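You operate a simulated robot arm through the tools that you are given. There is no shell and no other tool. Be economical: measure what you need, move in short steps, check, and stop when the job is done.

You are at the controls of a simulated robot arm. One attempt, no reset.

JOB
Switch the demagnetiser off, test both blocks next to it and put the magnetised one in the red tray.
Fine: lay each on the pad; magnetised reads over 30 G; the other goes in the blue tray.
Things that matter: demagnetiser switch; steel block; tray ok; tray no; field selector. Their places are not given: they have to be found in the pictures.

It is judged by the outcome, as a careful person would: the job done as asked, and still so three seconds after it is handed in. It fails if anything else is knocked over, pushed out of place, dropped, spilled or broken.

ROBOT AND FRAMES
A 7-joint arm with a two-finger parallel gripper, fixed in place. Base frame: the origin is at the foot of the arm, x ahead of it, y to its left, z up; the work surface is at about z = 880. Readings come in mm, rad, newtons and seconds.
With the tool pointing down near the work surface it reaches from about 300 to 700 mm from the base axis. Its first joint turns from -1.152 to 1.152 rad. Payload 1.57 kg.
Tool frame: the origin (TCP) lies between the finger pads and is the grasp point; the fingertips stand 30 mm ahead of it; z points along the fingers, y is the line along which they close. The gripper opens to 110 mm. The fingers are 24 mm wide and 12 mm thick; the gripper's body (48 by 112 mm) begins 78 mm behind the TCP.
Orientation is that of the tool frame in the base frame, as a unit quaternion [x, y, z, w]. With the fingers straight down and closing along the base's y, the tool's x points along the base's -x, its y along +y and its z along -z.

CONTROLS
- The arm moves only by the tool drive_tool. Its argument "targets" is a list that holds one entry, the list of rows, each a list of 7 numbers: the shift along the tool's x, y, z in mm, then the turn, a rotation vector about the tool's x, y, z in rad, then the gripper command, from -1 (shut) to 1 (fully open), values between in proportion. In form: [[[dx, dy, dz, rx, ry, rz, claw], ...]]. A call has 1 to 8 rows; each row shifts and turns the commanded pose from where the row before left it, along the tool's axes as they then stand. Each row takes 0.2 s and may step no farther than 50 mm and 0.15 rad from the row before; otherwise, or with a gripper value out of range, the whole call is refused. A pose out of reach is approached as far as the arm can. The call stops where the force on the tool passes 40 N (or 10 N more than at its start, if that is more) or the arm is blocked; 0.2 s more then pass. Each finger travels about 108 mm/s and halts on what it meets, pressing with about 38 N; the grip force reading is that of the motor and also rises with nothing between the fingers. The clock runs only during rows and for 0.2 s after the last one: add rows that do not move to give the fingers time. The reply holds the time, the measured pose of the TCP, the force on the tool along the base axes, the opening and the grip force, in the units named above and with some noise.
- Cameras (640 x 400 px; columns grow to the right, rows downward): "scene" is fixed at [152.7, -385.8, 1396.1]; the picture's right is [0.86, -0.51, 0.00], its down [-0.33, -0.56, -0.76] and it looks along [0.38, 0.65, -0.65] (base axes); focal length 275 px, centre (320, 200). "wrist" rides on the gripper at [-36, 0, -80] in the tool frame; the picture's right is [0.00, -1.00, 0.00], its down [0.97, 0.00, -0.24] and it looks along [0.24, 0.00, 0.97] (tool axes); focal length 218 px, centre (320, 200).
- capture(camera): a new picture of that camera. The clock stands still meanwhile.
- locate(camera, pixels): for up to 12 pixels [column, row] of the newest picture of that camera ("zoom" is the newest enlarged one), the place [x, y, z] in the base frame of the surface seen there, good to about 3 mm. The clock stands still meanwhile.
- zoom(camera, box): a new picture of the part [left, top, right, bottom] of that camera's present view, enlarged. The clock stands still meanwhile.
- sign_off(): hands the job in; it is judged then, once.

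Keep the steps short. Do not move on a guess: measure, check each grasp and each placing, and mend mistakes. In all there are 80 turns and 46 pictures (those below and enlarged ones count). Leave the gripper open and the arm clear of the work at the hand-in unless told otherwise, and finish with a single line.

The tools are called after "Emit:" by a JSON object that holds its "fn" and its "kwargs". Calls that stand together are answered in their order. drive_tool: Moves the arm, as the interface text tells. Its arguments: {"type":"object","properties":{"targets":{"type":"array","items":{"type":"array","items":{"type":"array","items":{"type":"number"}}}}},"required":["targets"]} The other tools are called the same way: capture (camera) takes a picture; locate (camera, pixels) gives the place of the surface under pixels of a picture; zoom (camera, box) takes an enlarged picture of a part of a camera's view; sign_off () hands the job in.

At the start:

```text
time: 0.0
tcp_pos: [357.4, -13.2, 1198.5]
orientation: [0.0, 1.0, 0.0, -0.001]
force: [0.4, 0.3, -0.1]
opening: 110.1
gripper_force: 0.1
```

scene: 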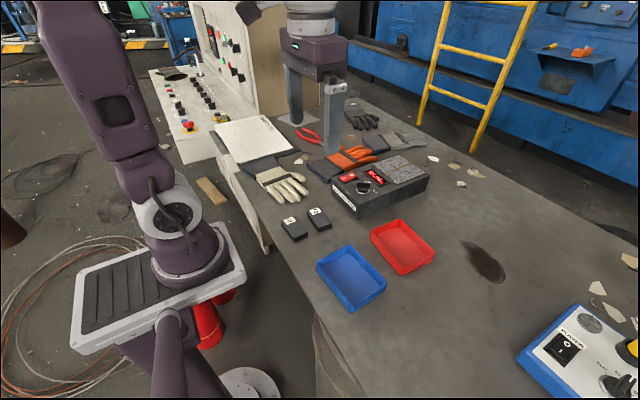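
wrist: 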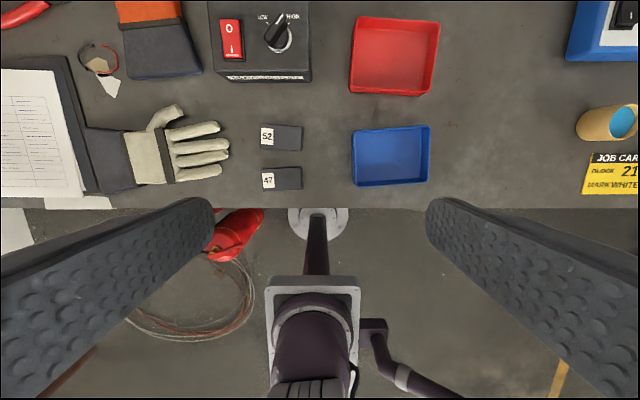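

I see a dark box with a red rocker switch, a dial and a red display, two blocks (52 and 47), and red and blue trays. I'll zoom in on the box and on the blocks and trays.

Emit:
{"fn": "zoom", "kwargs": {"camera": "scene", "box": [320, 140, 440, 215]}}

Emit:
{"fn": "zoom", "kwargs": {"camera": "wrist", "box": [200, 0, 456, 160]}}

Emit:
{"fn": "zoom", "kwargs": {"camera": "scene", "box": [500, 280, 640, 400]}}

```text
5.33 times, centred on (380, 178) of scene
```

zoom: 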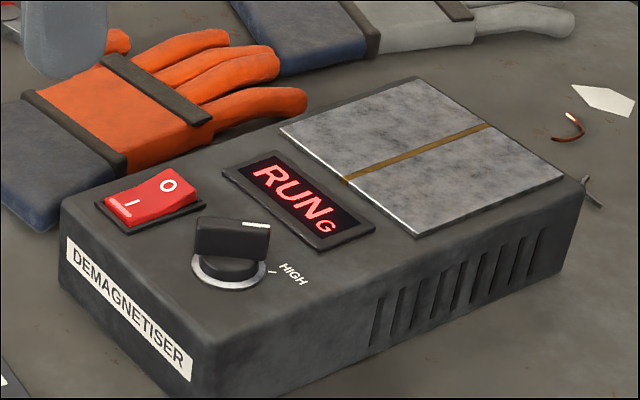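

```text
2.50 times, centred on (328, 80) of wrist
```

zoom: 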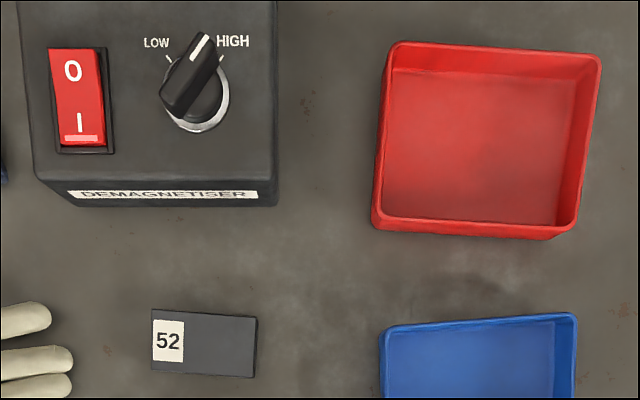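

```text
3.33 times, centred on (570, 340) of scene
```

zoom: 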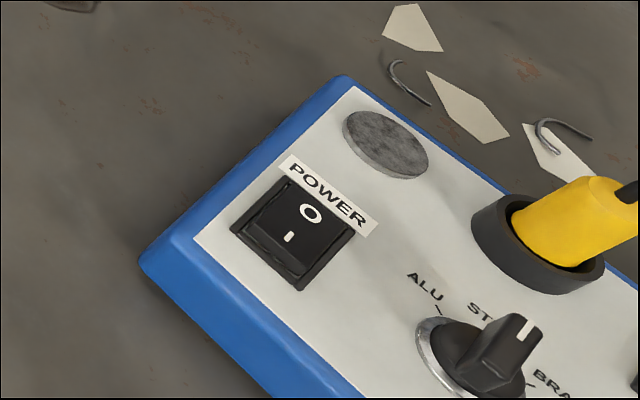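

The display reads RUN with the O (far) end of the rocker raised, so I need to press that end. Next I'll measure the switch, box, blocks and trays.

Emit:
{"fn": "zoom", "kwargs": {"camera": "scene", "box": [320, 140, 440, 215]}}

Emit:
{"fn": "locate", "kwargs": {"camera": "zoom", "pixels": [[170, 183], [130, 208], [160, 192], [100, 203], [205, 202], [430, 150], [282, 130], [415, 237], [413, 80], [565, 178], [235, 235], [340, 220]]}}

Emit:
{"fn": "locate", "kwargs": {"camera": "wrist", "pixels": [[262, 127], [302, 127], [300, 150], [262, 150], [262, 169], [301, 168], [301, 189], [262, 189], [390, 160], [392, 65], [355, 130], [428, 180]]}}

Emit:
{"fn": "locate", "kwargs": {"camera": "scene", "pixels": [[348, 246], [317, 263], [386, 280], [354, 311], [405, 218], [371, 232], [436, 251], [401, 274], [351, 280], [403, 246], [345, 283], [290, 228]]}}

```text
5.33 times, centred on (380, 178) of scene
```

zoom: 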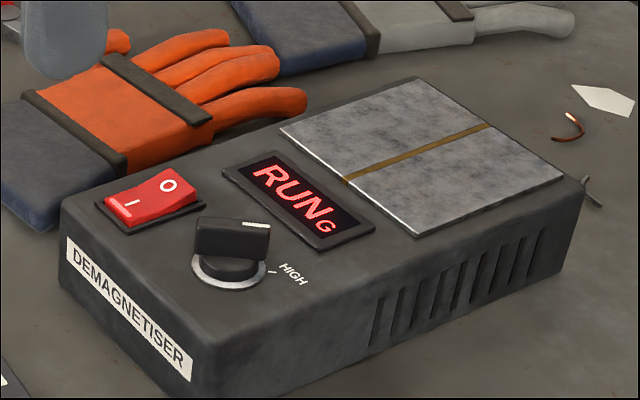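

```text
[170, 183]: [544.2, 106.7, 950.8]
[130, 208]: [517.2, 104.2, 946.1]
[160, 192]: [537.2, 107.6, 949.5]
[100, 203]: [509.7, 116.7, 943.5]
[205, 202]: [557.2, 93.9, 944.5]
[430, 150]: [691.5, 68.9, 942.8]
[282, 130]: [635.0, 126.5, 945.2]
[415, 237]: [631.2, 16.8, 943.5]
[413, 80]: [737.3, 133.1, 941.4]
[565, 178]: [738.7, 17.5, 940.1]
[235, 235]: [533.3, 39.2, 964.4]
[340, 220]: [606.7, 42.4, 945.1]
```

```text
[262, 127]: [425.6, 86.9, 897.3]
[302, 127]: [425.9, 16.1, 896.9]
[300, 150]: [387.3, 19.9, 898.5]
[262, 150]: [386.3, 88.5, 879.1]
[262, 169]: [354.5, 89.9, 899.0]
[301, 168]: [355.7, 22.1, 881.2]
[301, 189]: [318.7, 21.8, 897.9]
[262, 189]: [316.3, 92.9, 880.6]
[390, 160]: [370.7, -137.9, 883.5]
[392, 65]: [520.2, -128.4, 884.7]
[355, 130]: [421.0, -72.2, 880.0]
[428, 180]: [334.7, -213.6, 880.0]
```

```text
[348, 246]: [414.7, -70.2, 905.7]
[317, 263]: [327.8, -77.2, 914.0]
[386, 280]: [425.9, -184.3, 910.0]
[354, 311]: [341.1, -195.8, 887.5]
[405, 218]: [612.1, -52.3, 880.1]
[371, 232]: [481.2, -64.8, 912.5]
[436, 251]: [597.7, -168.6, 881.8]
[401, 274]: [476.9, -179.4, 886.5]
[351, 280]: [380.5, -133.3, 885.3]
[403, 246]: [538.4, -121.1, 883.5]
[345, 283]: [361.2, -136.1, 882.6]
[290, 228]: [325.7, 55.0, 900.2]
```

Block 52 is centred near (406,52) and block 47 near (337,56), both about 70 × 40 × 18. The pad centre is near (685,75) at z 943. The switch's O end is near (549,107,951). I'll close the gripper and move above the switch.

Emit:
{"fn": "drive_tool", "kwargs": {"targets": [[[-32, 20, 25, 0, 0, 0, -1], [-32, 20, 25, 0, 0, 0, -1], [-32, 20, 25, 0, 0, 0, -1], [-32, 20, 25, 0, 0, 0, -1], [-32, 20, 25, 0, 0, 0, -1], [-33, 20, 23, 0, 0, 0, -1], [0, 0, 0, 0, 0, 0, -1]]]}}

Emit:
{"fn": "capture", "kwargs": {"camera": "wrist"}}

```text
time: 1.6
tcp_pos: [553.5, 108.3, 1048.6]
orientation: [0.001, 1.0, 0.0, 0.0]
force: [0.0, 0.7, -0.1]
opening: 0.1
gripper_force: 21.5
```

```text
39 pictures are left
```

wrist: 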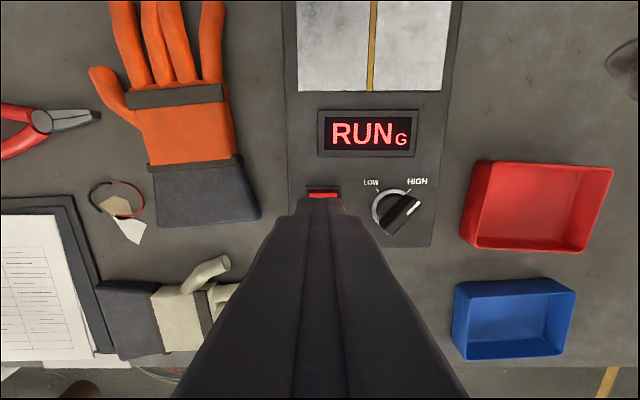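

The switch's far end shows just past the fingertips at (323,194). I'll measure it.

Emit:
{"fn": "locate", "kwargs": {"camera": "wrist", "pixels": [[310, 194], [323, 191], [323, 196], [338, 194], [323, 187], [306, 190], [342, 190]]}}

```text
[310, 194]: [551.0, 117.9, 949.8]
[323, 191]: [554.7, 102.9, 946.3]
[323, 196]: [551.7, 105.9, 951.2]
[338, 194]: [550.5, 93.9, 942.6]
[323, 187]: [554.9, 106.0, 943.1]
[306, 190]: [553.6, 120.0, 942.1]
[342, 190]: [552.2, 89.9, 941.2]
```

The rocker ends at x≈552, y centre is 106 and the top is 952. I'll shift to x 550 and come down to just above it (tips at about 957).

Emit:
{"fn": "drive_tool", "kwargs": {"targets": [[[3, -2, 31, 0, 0, 0, -1], [0, 0, 30, 0, 0, 0, -1], [0, 0, 3, 0, 0, 0, -1], [0, 0, 3, 0, 0, 0, -1], [0, 0, 2, 0, 0, 0, -1], [0, 0, 2, 0, 0, 0, -1]]]}}

Emit:
{"fn": "zoom", "kwargs": {"camera": "scene", "box": [320, 140, 440, 215]}}

```text
time: 3.0
tcp_pos: [548.5, 104.9, 977.8]
orientation: [0.0, 1.0, 0.0, 0.0]
force: [0.0, -0.5, -0.1]
opening: 0.0
gripper_force: 21.5
```

```text
5.33 times, centred on (380, 178) of scene
```

zoom: 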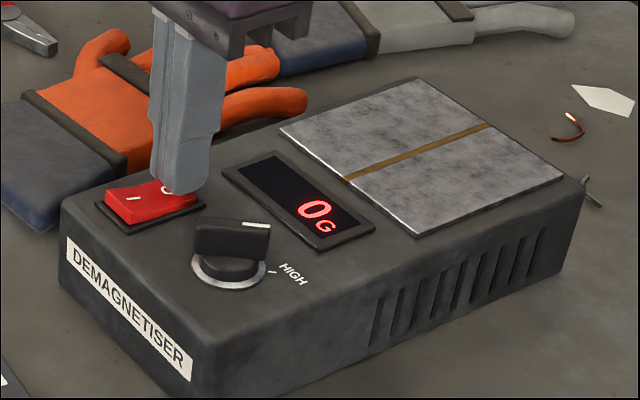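

The display now shows 0 G, so the rocker flipped. I'll lift, open the gripper and move above block 52 at (406,52).

Emit:
{"fn": "drive_tool", "kwargs": {"targets": [[[0, 0, -45, 0, 0, 0, -1], [0, 0, -45, 0, 0, 0, -1], [36, -13, 0, 0, 0, 0, 1], [36, -13, 0, 0, 0, 0, 1], [36, -13, 0, 0, 0, 0, 1], [34, -14, 0, 0, 0, 0, 1], [0, 0, 0, 0, 0, 0, 1], [0, 0, 0, 0, 0, 0, 1]]]}}

Emit:
{"fn": "capture", "kwargs": {"camera": "wrist"}}

Emit:
{"fn": "zoom", "kwargs": {"camera": "scene", "box": [270, 140, 430, 240]}}

```text
time: 4.8
tcp_pos: [408.4, 53.8, 1068.6]
orientation: [0.0, 1.0, 0.0, 0.0]
force: [0.7, -0.4, 0.1]
opening: 110.1
gripper_force: 0.1
```

```text
37 pictures are left
```

wrist: 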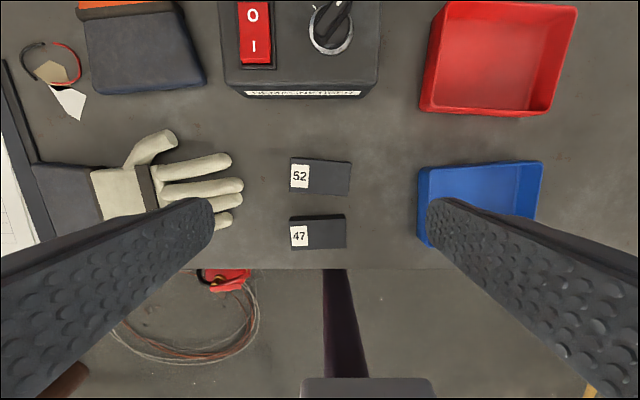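

```text
4.00 times, centred on (350, 190) of scene
```

zoom: 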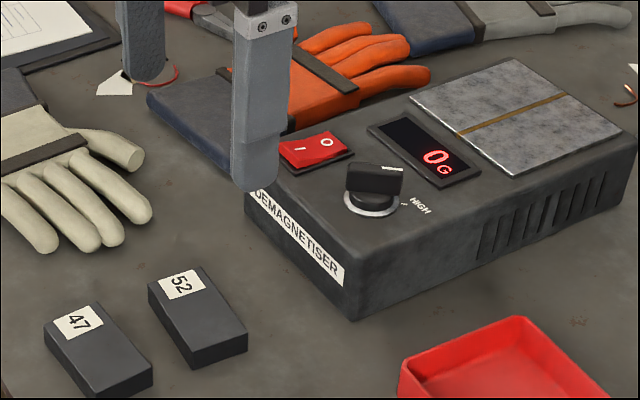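

The switch stays off. Now I'll measure block 52's top corners and block 47's.

Emit:
{"fn": "locate", "kwargs": {"camera": "wrist", "pixels": [[292, 159], [350, 164], [348, 193], [291, 186], [291, 218], [344, 217], [345, 245], [291, 247], [230, 185], [241, 160], [420, 170]]}}

```text
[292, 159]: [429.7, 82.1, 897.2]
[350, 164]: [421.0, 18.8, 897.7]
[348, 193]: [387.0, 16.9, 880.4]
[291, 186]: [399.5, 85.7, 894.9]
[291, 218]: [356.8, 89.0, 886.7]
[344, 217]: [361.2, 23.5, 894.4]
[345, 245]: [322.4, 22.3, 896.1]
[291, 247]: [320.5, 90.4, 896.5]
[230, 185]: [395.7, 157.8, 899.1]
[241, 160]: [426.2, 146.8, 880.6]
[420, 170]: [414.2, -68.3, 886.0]
```

Block 52 is turned about 0.09 rad and centred near (408,51). I'll turn to match, come down to just above it and check.

Emit:
{"fn": "drive_tool", "kwargs": {"targets": [[[0, -2, 35, 0, 0, 0.09, 1], [0, 0, 35, 0, 0, 0, 1], [0, 0, 38, 0, 0, 0, 1], [0, 0, 0, 0, 0, 0, 1]]]}}

Emit:
{"fn": "capture", "kwargs": {"camera": "wrist"}}

```text
time: 5.8
tcp_pos: [407.3, 50.1, 959.5]
orientation: [0.045, 0.999, 0.001, 0.0]
force: [0.4, -0.3, -1.2]
opening: 110.2
gripper_force: 0.0
```

```text
35 pictures are left
```

wrist: 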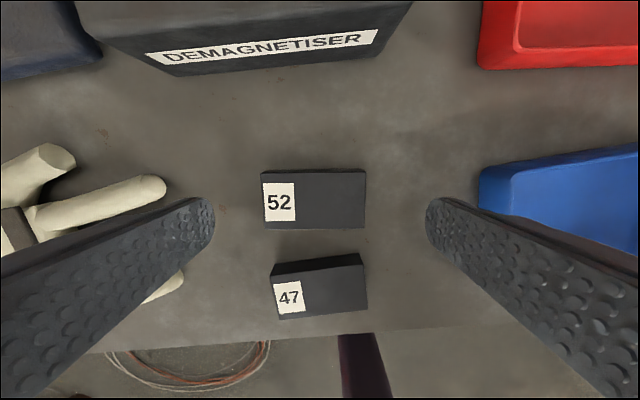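

The block is now square to the fingers, and the glove and tray are clear. I'll descend to z≈914.

Emit:
{"fn": "drive_tool", "kwargs": {"targets": [[[0, 0, 20, 0, 0, 0, 1], [0, 0, 15, 0, 0, 0, 1], [0, 0, 10, 0, 0, 0, 1], [0, 0, 0, 0, 0, 0, 1]]]}}

Emit:
{"fn": "capture", "kwargs": {"camera": "wrist"}}

```text
time: 6.8
tcp_pos: [406.8, 49.8, 915.8]
orientation: [0.045, 0.999, 0.0, 0.0]
force: [0.1, 0.5, 0.0]
opening: 110.0
gripper_force: 0.1
```

```text
34 pictures are left
```

wrist: 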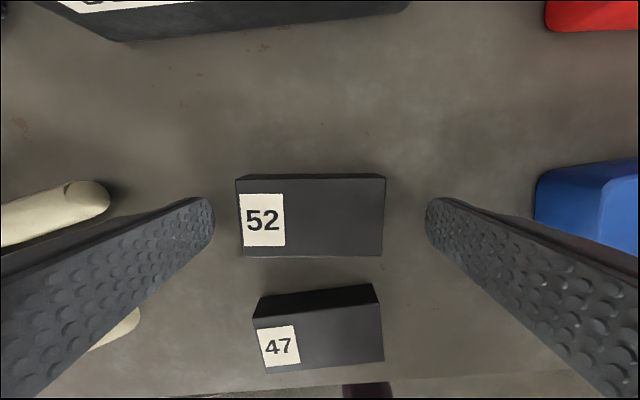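

The block sits about 4 mm to the left, so I'll shift by that and close.

Emit:
{"fn": "drive_tool", "kwargs": {"targets": [[[0, 4, 1, 0, 0, 0, 1], [0, 0, 0, 0, 0, 0, 0.4], [0, 0, 0, 0, 0, 0, -0.2], [0, 0, 0, 0, 0, 0, -1], [0, 0, 0, 0, 0, 0, -1], [0, 0, 0, 0, 0, 0, -1]]]}}

```text
time: 8.2
tcp_pos: [407.3, 54.2, 916.0]
orientation: [0.045, 0.999, 0.0, 0.0]
force: [-2.2, -0.5, 2.1]
opening: 69.6
gripper_force: 37.9
```

The grip holds at 69.6 mm. I'll lift, square up and carry the block over the pad.

Emit:
{"fn": "drive_tool", "kwargs": {"targets": [[[0, 0, -25, 0, 0, 0, -1], [0, 0, -45, 0, 0, -0.045, -1], [0, 0, -45, 0, 0, -0.045, -1], [-40, 4, -20, 0, 0, 0, -1], [-45, 4, 0, 0, 0, 0, -1], [-45, 4, 0, 0, 0, 0, -1], [-45, 4, 0, 0, 0, 0, -1], [-45, 4, 0, 0, 0, 0, -1]]]}}

Emit:
{"fn": "drive_tool", "kwargs": {"targets": [[[-45, 1, 0, 0, 0, 0, -1], [-8, 0, 20, 0, 0, 0, -1], [0, 0, 15, 0, 0, 0, -1], [0, 0, 0, 0, 0, 0, -1]]]}}

Emit:
{"fn": "capture", "kwargs": {"camera": "wrist"}}

Emit:
{"fn": "zoom", "kwargs": {"camera": "scene", "box": [320, 100, 480, 200]}}

```text
time: 10.0
tcp_pos: [628.2, 72.3, 1049.9]
orientation: [0.0, 1.0, 0.0, -0.002]
force: [-0.3, 0.9, -5.1]
opening: 69.8
gripper_force: 37.8
```

```text
time: 11.0
tcp_pos: [663.9, 82.1, 1034.1]
orientation: [0.0, 1.0, 0.0, 0.0]
force: [-0.2, -0.5, -4.2]
opening: 69.5
gripper_force: 38.0
out of reach, approached as far as the arm can: row 1, 2
```

```text
33 pictures are left
```

wrist: 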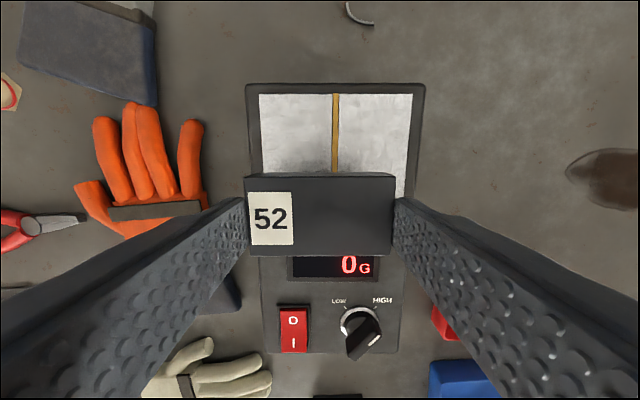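

```text
4.00 times, centred on (400, 150) of scene
```

zoom: 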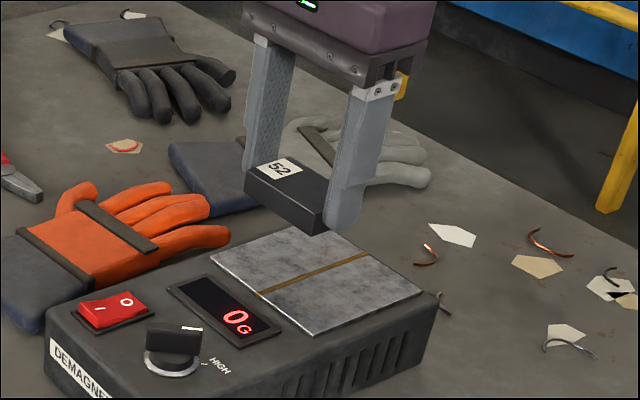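

The arm clamped at x≈664, so reach is limited at this height. I'll go lower and read again.

Emit:
{"fn": "drive_tool", "kwargs": {"targets": [[[0, 0, 20, 0, 0, 0, -1], [0, 0, 15, 0, 0, 0, -1], [0, 0, 0, 0, 0, 0, -1]]]}}

```text
time: 11.8
tcp_pos: [663.8, 82.1, 1000.0]
orientation: [0.0, 1.0, -0.001, 0.001]
force: [-0.2, -1.2, -3.4]
opening: 69.6
gripper_force: 38.5
```

Now, at this lower height, I'll try to move to x≈680, y≈76.

Emit:
{"fn": "drive_tool", "kwargs": {"targets": [[[-8, -3, 0, 0, 0, 0, -1], [-8, -3, 0, 0, 0, 0, -1], [0, 0, 0, 0, 0, 0, -1]]]}}

```text
time: 12.6
tcp_pos: [678.2, 76.7, 999.7]
orientation: [0.0, 1.0, 0.0, 0.0]
force: [0.6, 0.0, -3.2]
opening: 69.6
gripper_force: 38.1
```

It reached (678,77). I'll lower gently onto the pad.

Emit:
{"fn": "drive_tool", "kwargs": {"targets": [[[0, 0, 10, 0, 0, 0, -1], [0, 0, 5, 0, 0, 0, -1], [0, 0, 3, 0, 0, 0, -1], [0, 0, 1, 0, 0, 0, -1], [0, 0, 0, 0, 0, 0, -1]]]}}

Emit:
{"fn": "zoom", "kwargs": {"camera": "scene", "box": [320, 100, 480, 200]}}

```text
time: 13.8
tcp_pos: [679.1, 75.6, 979.6]
orientation: [0.0, 1.0, 0.0, 0.0]
force: [-0.3, -0.2, -2.6]
opening: 69.8
gripper_force: 38.5
```

```text
4.00 times, centred on (400, 150) of scene
```

zoom: 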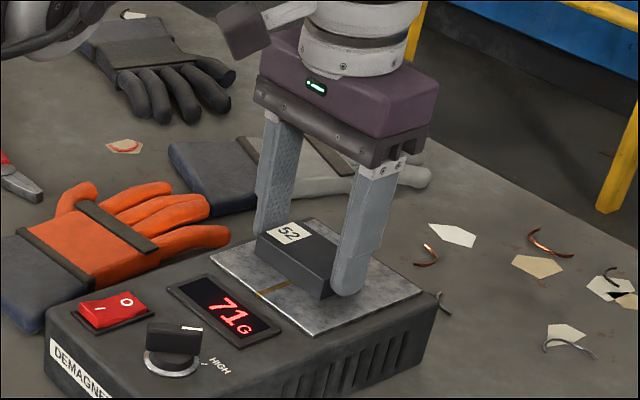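

The display already shows 71 G. I'll lower the last bit, release, and read it with the block lying free.

Emit:
{"fn": "drive_tool", "kwargs": {"targets": [[[0, 0, 1, 0, 0, 0, -1], [0, 0, 0, 0, 0, 0, -1], [0, 0, 0, 0, 0, 0, 0.55], [0, 0, 0, 0, 0, 0, 0.55], [0, 0, 0, 0, 0, 0, 0.55], [0, 0, 0, 0, 0, 0, 0.55]]]}}

Emit:
{"fn": "zoom", "kwargs": {"camera": "scene", "box": [320, 100, 480, 200]}}

```text
time: 15.2
tcp_pos: [679.3, 75.9, 979.0]
orientation: [0.0, 1.0, 0.0, 0.0]
force: [-0.3, 0.2, 0.0]
opening: 85.3
gripper_force: 0.0
```

```text
4.00 times, centred on (400, 150) of scene
```

zoom: 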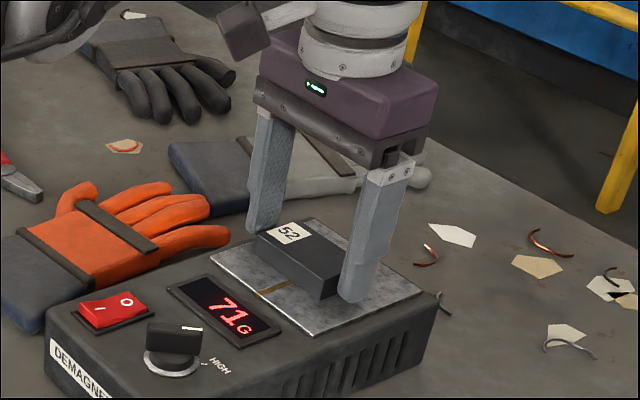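

A steady 71 G, so block 52 is magnetised and goes in the red tray. I'll grip it again, lift, and carry it towards the tray.

Emit:
{"fn": "drive_tool", "kwargs": {"targets": [[[0, 0, 0, 0, 0, 0, -1], [0, 0, 0, 0, 0, 0, -1], [0, 0, 0, 0, 0, 0, -1], [0, 0, -20, 0, 0, 0, -1], [25, -15, -25, 0, 0, 0, -1], [35, -30, 0, 0, 0, 0, -1], [35, -35, 0, 0, 0, 0, -1], [25, -40, 0, 0, 0, 0, -1]]]}}

Emit:
{"fn": "drive_tool", "kwargs": {"targets": [[[10, -40, 0, 0, 0, 0, -1], [10, -38, 0, 0, 0, 0, -1], [0, 0, 0, 0, 0, 0, -1], [0, 0, 0, 0, 0, 0, -1]]]}}

Emit:
{"fn": "capture", "kwargs": {"camera": "wrist"}}

Emit:
{"fn": "capture", "kwargs": {"camera": "scene"}}

```text
time: 17.0
tcp_pos: [559.4, -43.0, 1024.9]
orientation: [0.0, 1.0, -0.001, 0.001]
force: [0.4, -0.6, -4.2]
opening: 69.5
gripper_force: 38.2
```

```text
time: 18.0
tcp_pos: [537.5, -119.0, 1023.4]
orientation: [0.0, 1.0, 0.0, -0.001]
force: [0.0, -0.2, -4.3]
opening: 69.8
gripper_force: 37.9
```

```text
29 pictures are left
```

wrist: 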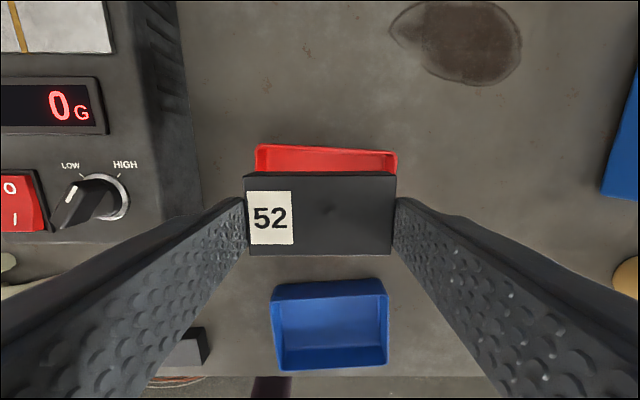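

```text
28 pictures are left
```

scene: 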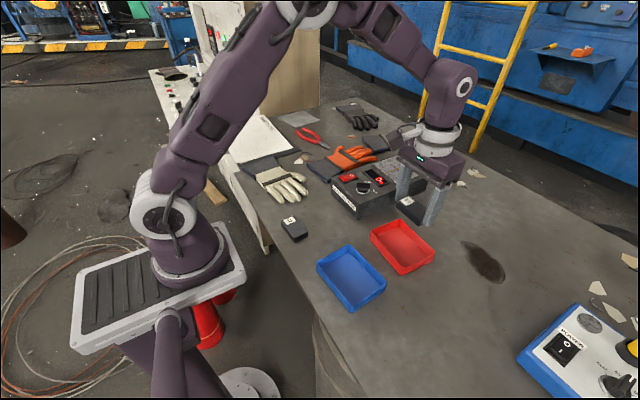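

The tray is in clear view in the scene picture. I'll measure its rim and floor precisely.

Emit:
{"fn": "zoom", "kwargs": {"camera": "scene", "box": [310, 205, 450, 315]}}

Emit:
{"fn": "locate", "kwargs": {"camera": "wrist", "pixels": [[258, 148], [397, 153], [265, 168], [390, 170], [330, 168], [272, 300], [388, 285], [275, 368], [386, 365], [330, 330]]}}

```text
3.64 times, centred on (380, 260) of scene
```

zoom: 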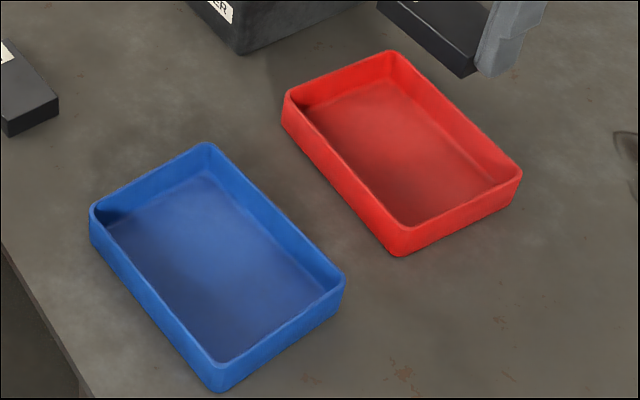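

```text
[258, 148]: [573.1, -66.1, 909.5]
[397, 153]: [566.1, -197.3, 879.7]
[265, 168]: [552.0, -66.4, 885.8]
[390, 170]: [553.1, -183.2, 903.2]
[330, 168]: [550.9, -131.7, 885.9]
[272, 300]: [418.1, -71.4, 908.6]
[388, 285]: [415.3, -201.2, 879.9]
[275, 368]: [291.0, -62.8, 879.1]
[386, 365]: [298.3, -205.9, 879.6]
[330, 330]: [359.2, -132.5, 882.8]
```

I'll read the rim corners from the zoom.

Emit:
{"fn": "locate", "kwargs": {"camera": "zoom", "pixels": [[391, 53], [288, 97], [404, 227], [519, 172], [208, 146], [94, 208], [219, 362], [342, 276], [405, 130], [215, 250]]}}

```text
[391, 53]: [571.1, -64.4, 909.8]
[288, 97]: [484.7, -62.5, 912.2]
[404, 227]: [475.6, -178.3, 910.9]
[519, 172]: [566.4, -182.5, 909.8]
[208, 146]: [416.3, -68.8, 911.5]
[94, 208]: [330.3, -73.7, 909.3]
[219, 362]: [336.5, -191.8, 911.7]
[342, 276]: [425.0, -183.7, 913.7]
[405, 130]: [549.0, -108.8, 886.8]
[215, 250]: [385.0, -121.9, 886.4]
```

The red tray centre is about (524.5,-122), tilt about 0.06 rad, floor about 885. I'll line up above it and descend to just over the rim.

Emit:
{"fn": "drive_tool", "kwargs": {"targets": [[[13, -3, 0, 0, 0, 0, -1], [0, 0, 30, 0, 0, 0.06, -1], [0, 0, 30, 0, 0, 0, -1], [0, 0, 0, 0, 0, 0, -1]]]}}

Emit:
{"fn": "capture", "kwargs": {"camera": "wrist"}}

Emit:
{"fn": "zoom", "kwargs": {"camera": "scene", "box": [310, 185, 470, 285]}}

```text
time: 19.0
tcp_pos: [525.3, -123.3, 963.5]
orientation: [0.031, 1.0, -0.001, 0.0]
force: [-0.3, 0.4, -4.0]
opening: 69.8
gripper_force: 37.5
```

```text
26 pictures are left
```

wrist: 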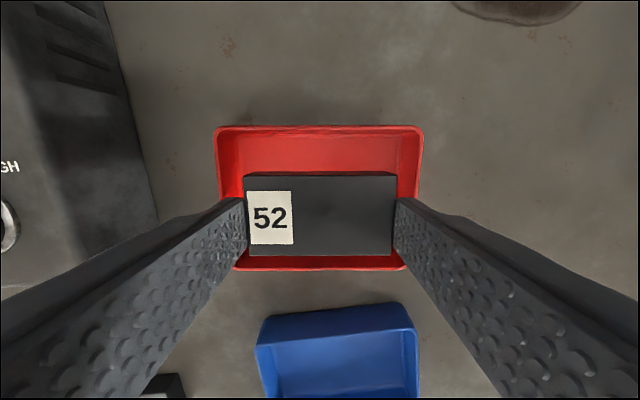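

```text
4.00 times, centred on (390, 235) of scene
```

zoom: 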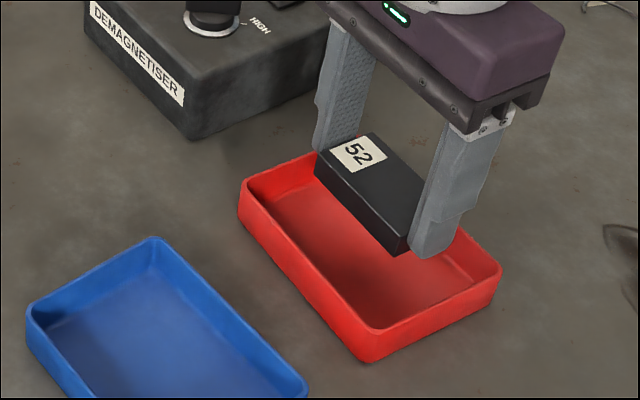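

Centred and square. I'll descend into the tray.

Emit:
{"fn": "drive_tool", "kwargs": {"targets": [[[0, 0, 15, 0, 0, 0, -1], [0, 0, 15, 0, 0, 0, -1], [0, 0, 7, 0, 0, 0, -1], [0, 0, 3, 0, 0, 0, -1], [0, 0, 2, 0, 0, 0, -1], [0, 0, 0, 0, 0, 0, -1]]]}}

```text
time: 20.4
tcp_pos: [527.4, -124.0, 921.2]
orientation: [0.031, 1.0, 0.0, 0.001]
force: [0.2, -1.0, -3.9]
opening: 69.8
gripper_force: 38.0
```

The block's weight still hangs on the tool, so I'll go down in 1 mm steps.

Emit:
{"fn": "drive_tool", "kwargs": {"targets": [[[0, 0, 1, 0, 0, 0, -1], [0, 0, 1, 0, 0, 0, -1], [0, 0, 0, 0, 0, 0, -1]]]}}

```text
time: 21.2
tcp_pos: [525.7, -125.0, 920.2]
orientation: [0.031, 1.0, 0.0, 0.0]
force: [0.4, -0.8, -4.1]
opening: 69.6
gripper_force: 38.6
```

Emit:
{"fn": "drive_tool", "kwargs": {"targets": [[[0, 0, 1, 0, 0, 0, -1], [0, 0, 1, 0, 0, 0, -1], [0, 0, 0, 0, 0, 0, -1]]]}}

```text
time: 22.0
tcp_pos: [524.5, -123.4, 918.0]
orientation: [0.03, 1.0, 0.0, 0.001]
force: [-2.9, -0.7, 24.3]
opening: 69.4
gripper_force: 38.1
```

The block is on the tray floor. I'll ease up 1 mm, open slightly to 80 mm, then lift out.

Emit:
{"fn": "drive_tool", "kwargs": {"targets": [[[0, 0, -1, 0, 0, 0, -1], [0, 0, 0, 0, 0, 0, 0.42], [0, 0, 0, 0, 0, 0, 0.42], [0, 0, -20, 0, 0, 0, 0.42], [0, 0, -35, 0, 0, 0, 0.42], [0, 0, -40, 0, 0, 0, 0.42], [0, 0, -40, 0, 0, -0.06, 0.42], [0, 0, 0, 0, 0, 0, 1]]]}}

Emit:
{"fn": "capture", "kwargs": {"camera": "scene"}}

```text
time: 23.8
tcp_pos: [525.5, -122.1, 1052.9]
orientation: [0.0, 1.0, 0.0, 0.001]
force: [1.6, 1.0, 0.6]
opening: 110.1
gripper_force: 0.0
```

```text
24 pictures are left
```

scene: 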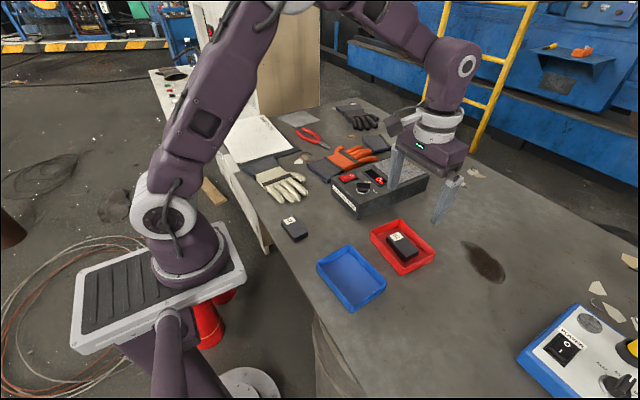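

Block 52 lies in the red tray. Next I'll move above block 47 at about (338,57).

Emit:
{"fn": "drive_tool", "kwargs": {"targets": [[[31, 30, 0, 0, 0, 0, 1], [31, 30, 0, 0, 0, 0, 1], [31, 30, 0, 0, 0, 0, 1], [31, 30, 0, 0, 0, 0, 1], [31, 30, 0, 0, 0, 0, 1], [32, 29, 10, 0, 0, 0, 1], [0, 0, 40, 0, 0, 0, 1], [0, 0, 30, 0, 0, 0, 1]]]}}

Emit:
{"fn": "capture", "kwargs": {"camera": "wrist"}}

```text
time: 25.6
tcp_pos: [338.8, 53.4, 976.0]
orientation: [0.0, 1.0, 0.001, -0.001]
force: [-0.4, -0.7, 0.9]
opening: 110.0
gripper_force: 0.0
```

```text
23 pictures are left
```

wrist: 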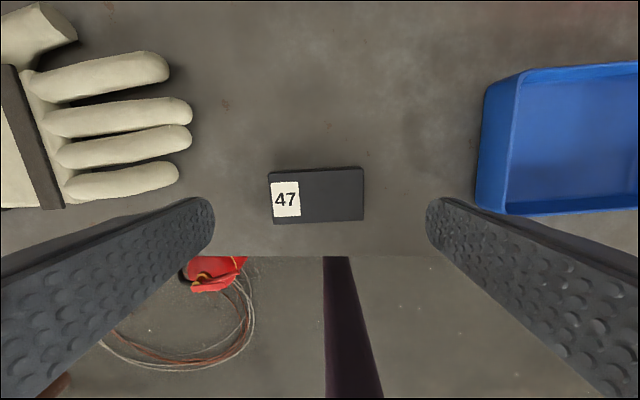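

Measuring block 47's corners.

Emit:
{"fn": "locate", "kwargs": {"camera": "wrist", "pixels": [[272, 180], [361, 173], [362, 217], [275, 221], [316, 197], [185, 178], [480, 195]]}}

```text
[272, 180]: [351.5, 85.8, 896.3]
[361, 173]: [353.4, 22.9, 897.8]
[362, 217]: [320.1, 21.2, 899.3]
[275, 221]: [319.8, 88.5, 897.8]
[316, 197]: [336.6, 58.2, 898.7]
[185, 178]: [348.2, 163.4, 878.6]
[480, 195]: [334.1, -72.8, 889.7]
```

The centre is (337,55). I'll align and descend to z≈916.

Emit:
{"fn": "drive_tool", "kwargs": {"targets": [[[2, 2, 20, 0, 0, -0.04, 1], [0, 0, 20, 0, 0, 0, 1], [0, 0, 12, 0, 0, 0, 1], [0, 0, 8, 0, 0, 0, 1], [0, 0, 0, 0, 0, 0, 1]]]}}

Emit:
{"fn": "capture", "kwargs": {"camera": "wrist"}}

```text
time: 26.8
tcp_pos: [337.3, 56.6, 914.4]
orientation: [-0.021, 1.0, 0.0, 0.0]
force: [0.9, 0.2, 0.7]
opening: 110.1
gripper_force: 0.0
```

```text
22 pictures are left
```

wrist: 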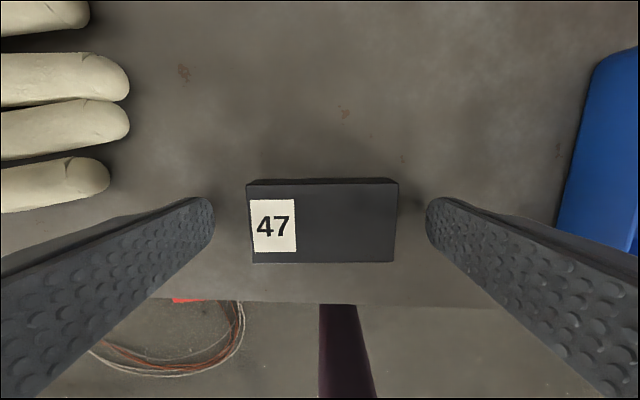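

Centred. I'll shift 3 mm nearer the base, then close.

Emit:
{"fn": "drive_tool", "kwargs": {"targets": [[[3, -1, -1, 0, 0, 0, 1], [0, 0, 0, 0, 0, 0, 0.4], [0, 0, 0, 0, 0, 0, -0.2], [0, 0, 0, 0, 0, 0, -1], [0, 0, 0, 0, 0, 0, -1], [0, 0, 0, 0, 0, 0, -1]]]}}

```text
time: 28.2
tcp_pos: [333.0, 56.2, 915.6]
orientation: [-0.02, 1.0, 0.001, 0.0]
force: [-1.0, -1.0, 1.0]
opening: 70.0
gripper_force: 38.3
```

Gripped at 70.0 mm. I'll lift and carry it to the pad.

Emit:
{"fn": "drive_tool", "kwargs": {"targets": [[[0, 0, -25, 0, 0, 0, -1], [0, 0, -45, 0, 0, 0.02, -1], [0, 0, -40, 0, 0, 0.02, -1], [-45, 3, 0, 0, 0, 0, -1], [-45, 3, 0, 0, 0, 0, -1], [-45, 3, 0, 0, 0, 0, -1], [-45, 3, 0, 0, 0, 0, -1], [-45, 3, 0, 0, 0, 0, -1]]]}}

Emit:
{"fn": "drive_tool", "kwargs": {"targets": [[[-45, 3, 0, 0, 0, 0, -1], [-40, 2, 0, 0, 0, 0, -1], [0, 0, 20, 0, 0, 0, -1], [0, 0, 0, 0, 0, 0, -1]]]}}

```text
time: 30.0
tcp_pos: [559.1, 73.2, 1024.7]
orientation: [0.0, 1.0, 0.0, -0.001]
force: [0.7, -0.3, -4.2]
opening: 69.8
gripper_force: 38.1
```

```text
time: 31.0
tcp_pos: [644.8, 75.9, 1005.8]
orientation: [0.0, 1.0, -0.001, 0.0]
force: [0.2, -0.9, -4.5]
opening: 69.7
gripper_force: 38.3
```

Now on to x≈679 and lower to just above the pad.

Emit:
{"fn": "drive_tool", "kwargs": {"targets": [[[-17, 0, 5, 0, 0, 0, -1], [-17, 0, 0, 0, 0, 0, -1], [0, 0, 10, 0, 0, 0, -1], [0, 0, 5, 0, 0, 0, -1], [0, 0, 4, 0, 0, 0, -1], [0, 0, 1, 0, 0, 0, -1], [0, 0, 0, 0, 0, 0, -1]]]}}

```text
time: 32.6
tcp_pos: [678.7, 75.2, 979.5]
orientation: [0.001, 1.0, 0.0, -0.001]
force: [0.2, -1.1, 0.5]
opening: 69.8
gripper_force: 38.1
```

The force has dropped to zero, so it has touched the pad. I'll release and read the display.

Emit:
{"fn": "drive_tool", "kwargs": {"targets": [[[0, 0, 0, 0, 0, 0, 0.55], [0, 0, 0, 0, 0, 0, 0.55], [0, 0, 0, 0, 0, 0, 0.55], [0, 0, 0, 0, 0, 0, 0.55]]]}}

Emit:
{"fn": "zoom", "kwargs": {"camera": "scene", "box": [320, 100, 480, 200]}}

```text
time: 33.6
tcp_pos: [678.3, 76.0, 980.3]
orientation: [0.0, 1.0, -0.001, 0.001]
force: [-0.7, 0.6, 0.3]
opening: 85.3
gripper_force: 0.1
```

```text
4.00 times, centred on (400, 150) of scene
```

zoom: 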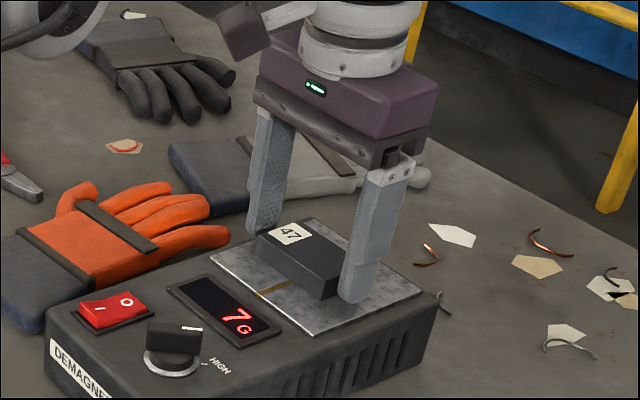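

Block 47 reads 7 G, so it isn't magnetised and goes in the blue tray at about (377,-130). I'll grip it, lift and carry it.

Emit:
{"fn": "drive_tool", "kwargs": {"targets": [[[0, 0, 0, 0, 0, 0, -1], [0, 0, 0, 0, 0, 0, -1], [0, 0, 0, 0, 0, 0, -1], [0, 0, -20, 0, 0, 0, -1], [25, -15, -25, 0, 0, 0, -1], [36, -27, 0, 0, 0, 0, -1], [36, -27, 0, 0, 0, 0, -1], [36, -27, 0, 0, 0, 0, -1]]]}}

Emit:
{"fn": "drive_tool", "kwargs": {"targets": [[[40, -27, 0, 0, 0, 0, -1], [40, -27, 0, 0, 0, 0, -1], [40, -27, 0, 0, 0, 0, -1], [40, -27, 0, 0, 0, 0, -1], [8, 0, 30, 0, 0, -0.065, -1], [0, 0, 30, 0, 0, 0, -1], [0, 0, 0, 0, 0, 0, -1]]]}}

Emit:
{"fn": "capture", "kwargs": {"camera": "wrist"}}

Emit:
{"fn": "zoom", "kwargs": {"camera": "scene", "box": [290, 200, 450, 320]}}

```text
time: 35.4
tcp_pos: [544.6, -15.0, 1023.6]
orientation: [0.0, 1.0, 0.0, 0.0]
force: [-0.3, -0.1, -4.1]
opening: 69.5
gripper_force: 37.5
```

```text
time: 37.0
tcp_pos: [377.0, -127.3, 964.5]
orientation: [-0.032, 0.999, 0.0, 0.0]
force: [-0.5, 1.2, -3.7]
opening: 69.7
gripper_force: 38.4
```

```text
20 pictures are left
```

wrist: 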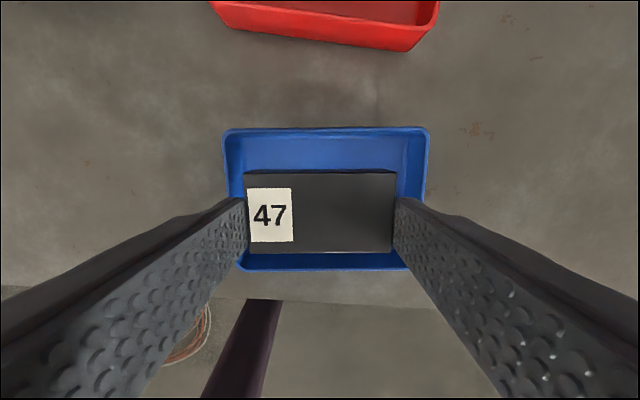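

```text
3.33 times, centred on (370, 260) of scene
```

zoom: 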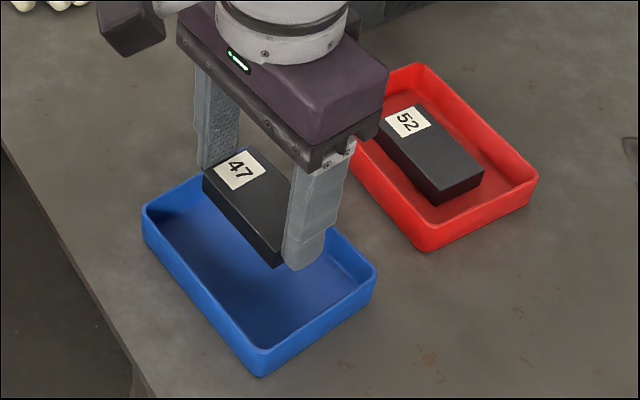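

Well aligned. I'll shift 3 mm to the right and descend.

Emit:
{"fn": "drive_tool", "kwargs": {"targets": [[[0, -3, 15, 0, 0, 0, -1], [0, 0, 15, 0, 0, 0, -1], [0, 0, 10, 0, 0, 0, -1], [0, 0, 3, 0, 0, 0, -1], [0, 0, 1, 0, 0, 0, -1], [0, 0, 0, 0, 0, 0, -1]]]}}

```text
time: 38.4
tcp_pos: [376.7, -131.2, 921.4]
orientation: [-0.032, 0.999, -0.001, 0.0]
force: [-0.6, -0.2, -3.9]
opening: 69.8
gripper_force: 38.1
```

Emit:
{"fn": "drive_tool", "kwargs": {"targets": [[[0, 0, 1, 0, 0, 0, -1], [0, 0, 1, 0, 0, 0, -1], [0, 0, 1, 0, 0, 0, -1], [0, 0, 0, 0, 0, 0, -1]]]}}

```text
time: 39.3
tcp_pos: [377.5, -132.7, 919.5]
orientation: [-0.032, 0.999, -0.001, 0.001]
force: [-4.0, 4.1, 13.8]
opening: 69.5
gripper_force: 37.7
stopped in row 4: the force on the tool passed its limit (the readings are from after the stop); the commanded pose is now the measured one
```

The block is on the blue tray's floor. I'll release it and lift clear.

Emit:
{"fn": "drive_tool", "kwargs": {"targets": [[[0, 0, 0, 0, 0, 0, 0.42], [0, 0, 0, 0, 0, 0, 0.42], [0, 0, -20, 0, 0, 0, 0.42], [0, 0, -35, 0, 0, 0, 0.42], [0, 0, -45, 0, 0, 0, 0.42], [0, 0, -45, 0, 0, 0.065, 0.42], [0, 0, -45, 0, 0, 0, 1], [0, 0, -45, 0, 0, 0, 1]]]}}

Emit:
{"fn": "capture", "kwargs": {"camera": "scene"}}

Emit:
{"fn": "capture", "kwargs": {"camera": "wrist"}}

Emit:
{"fn": "zoom", "kwargs": {"camera": "scene", "box": [300, 150, 460, 320]}}

```text
time: 41.1
tcp_pos: [376.0, -131.7, 1156.0]
orientation: [0.0, 1.0, -0.001, 0.001]
force: [-0.8, -0.3, 0.6]
opening: 109.9
gripper_force: 0.0
```

```text
18 pictures are left
```

scene: 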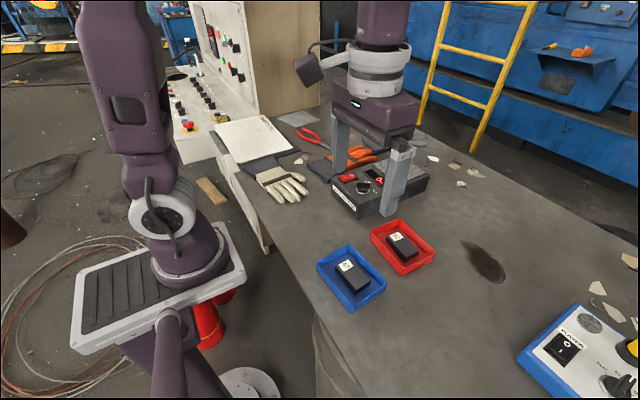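

```text
17 pictures are left
```

wrist: 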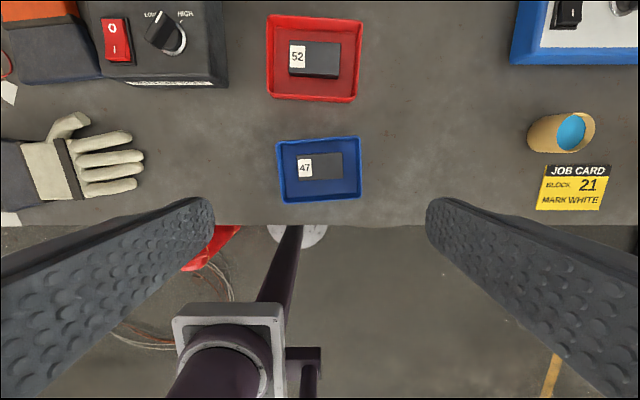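

```text
2.35 times, centred on (380, 235) of scene
```

zoom: 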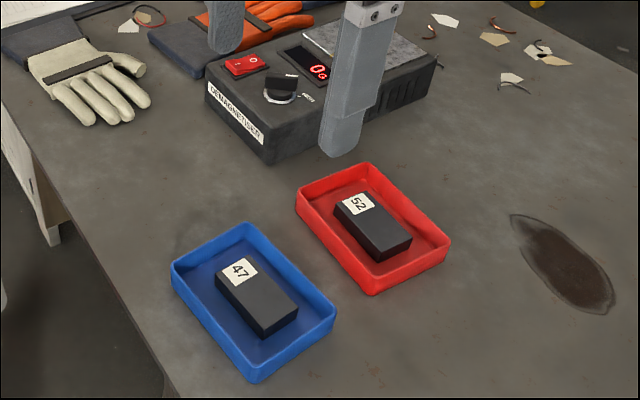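

Both blocks lie flat in their trays, the demagnetiser is off showing 0 G, and the arm is clear with the gripper open. I'm handing in.

Emit:
{"fn": "sign_off", "kwargs": {}}

```text
The job is handed in.
```

Job done: the demagnetiser is off, block 52 (71 G, magnetised) is in the red tray, and block 47 (7 G) is in the blue tray.
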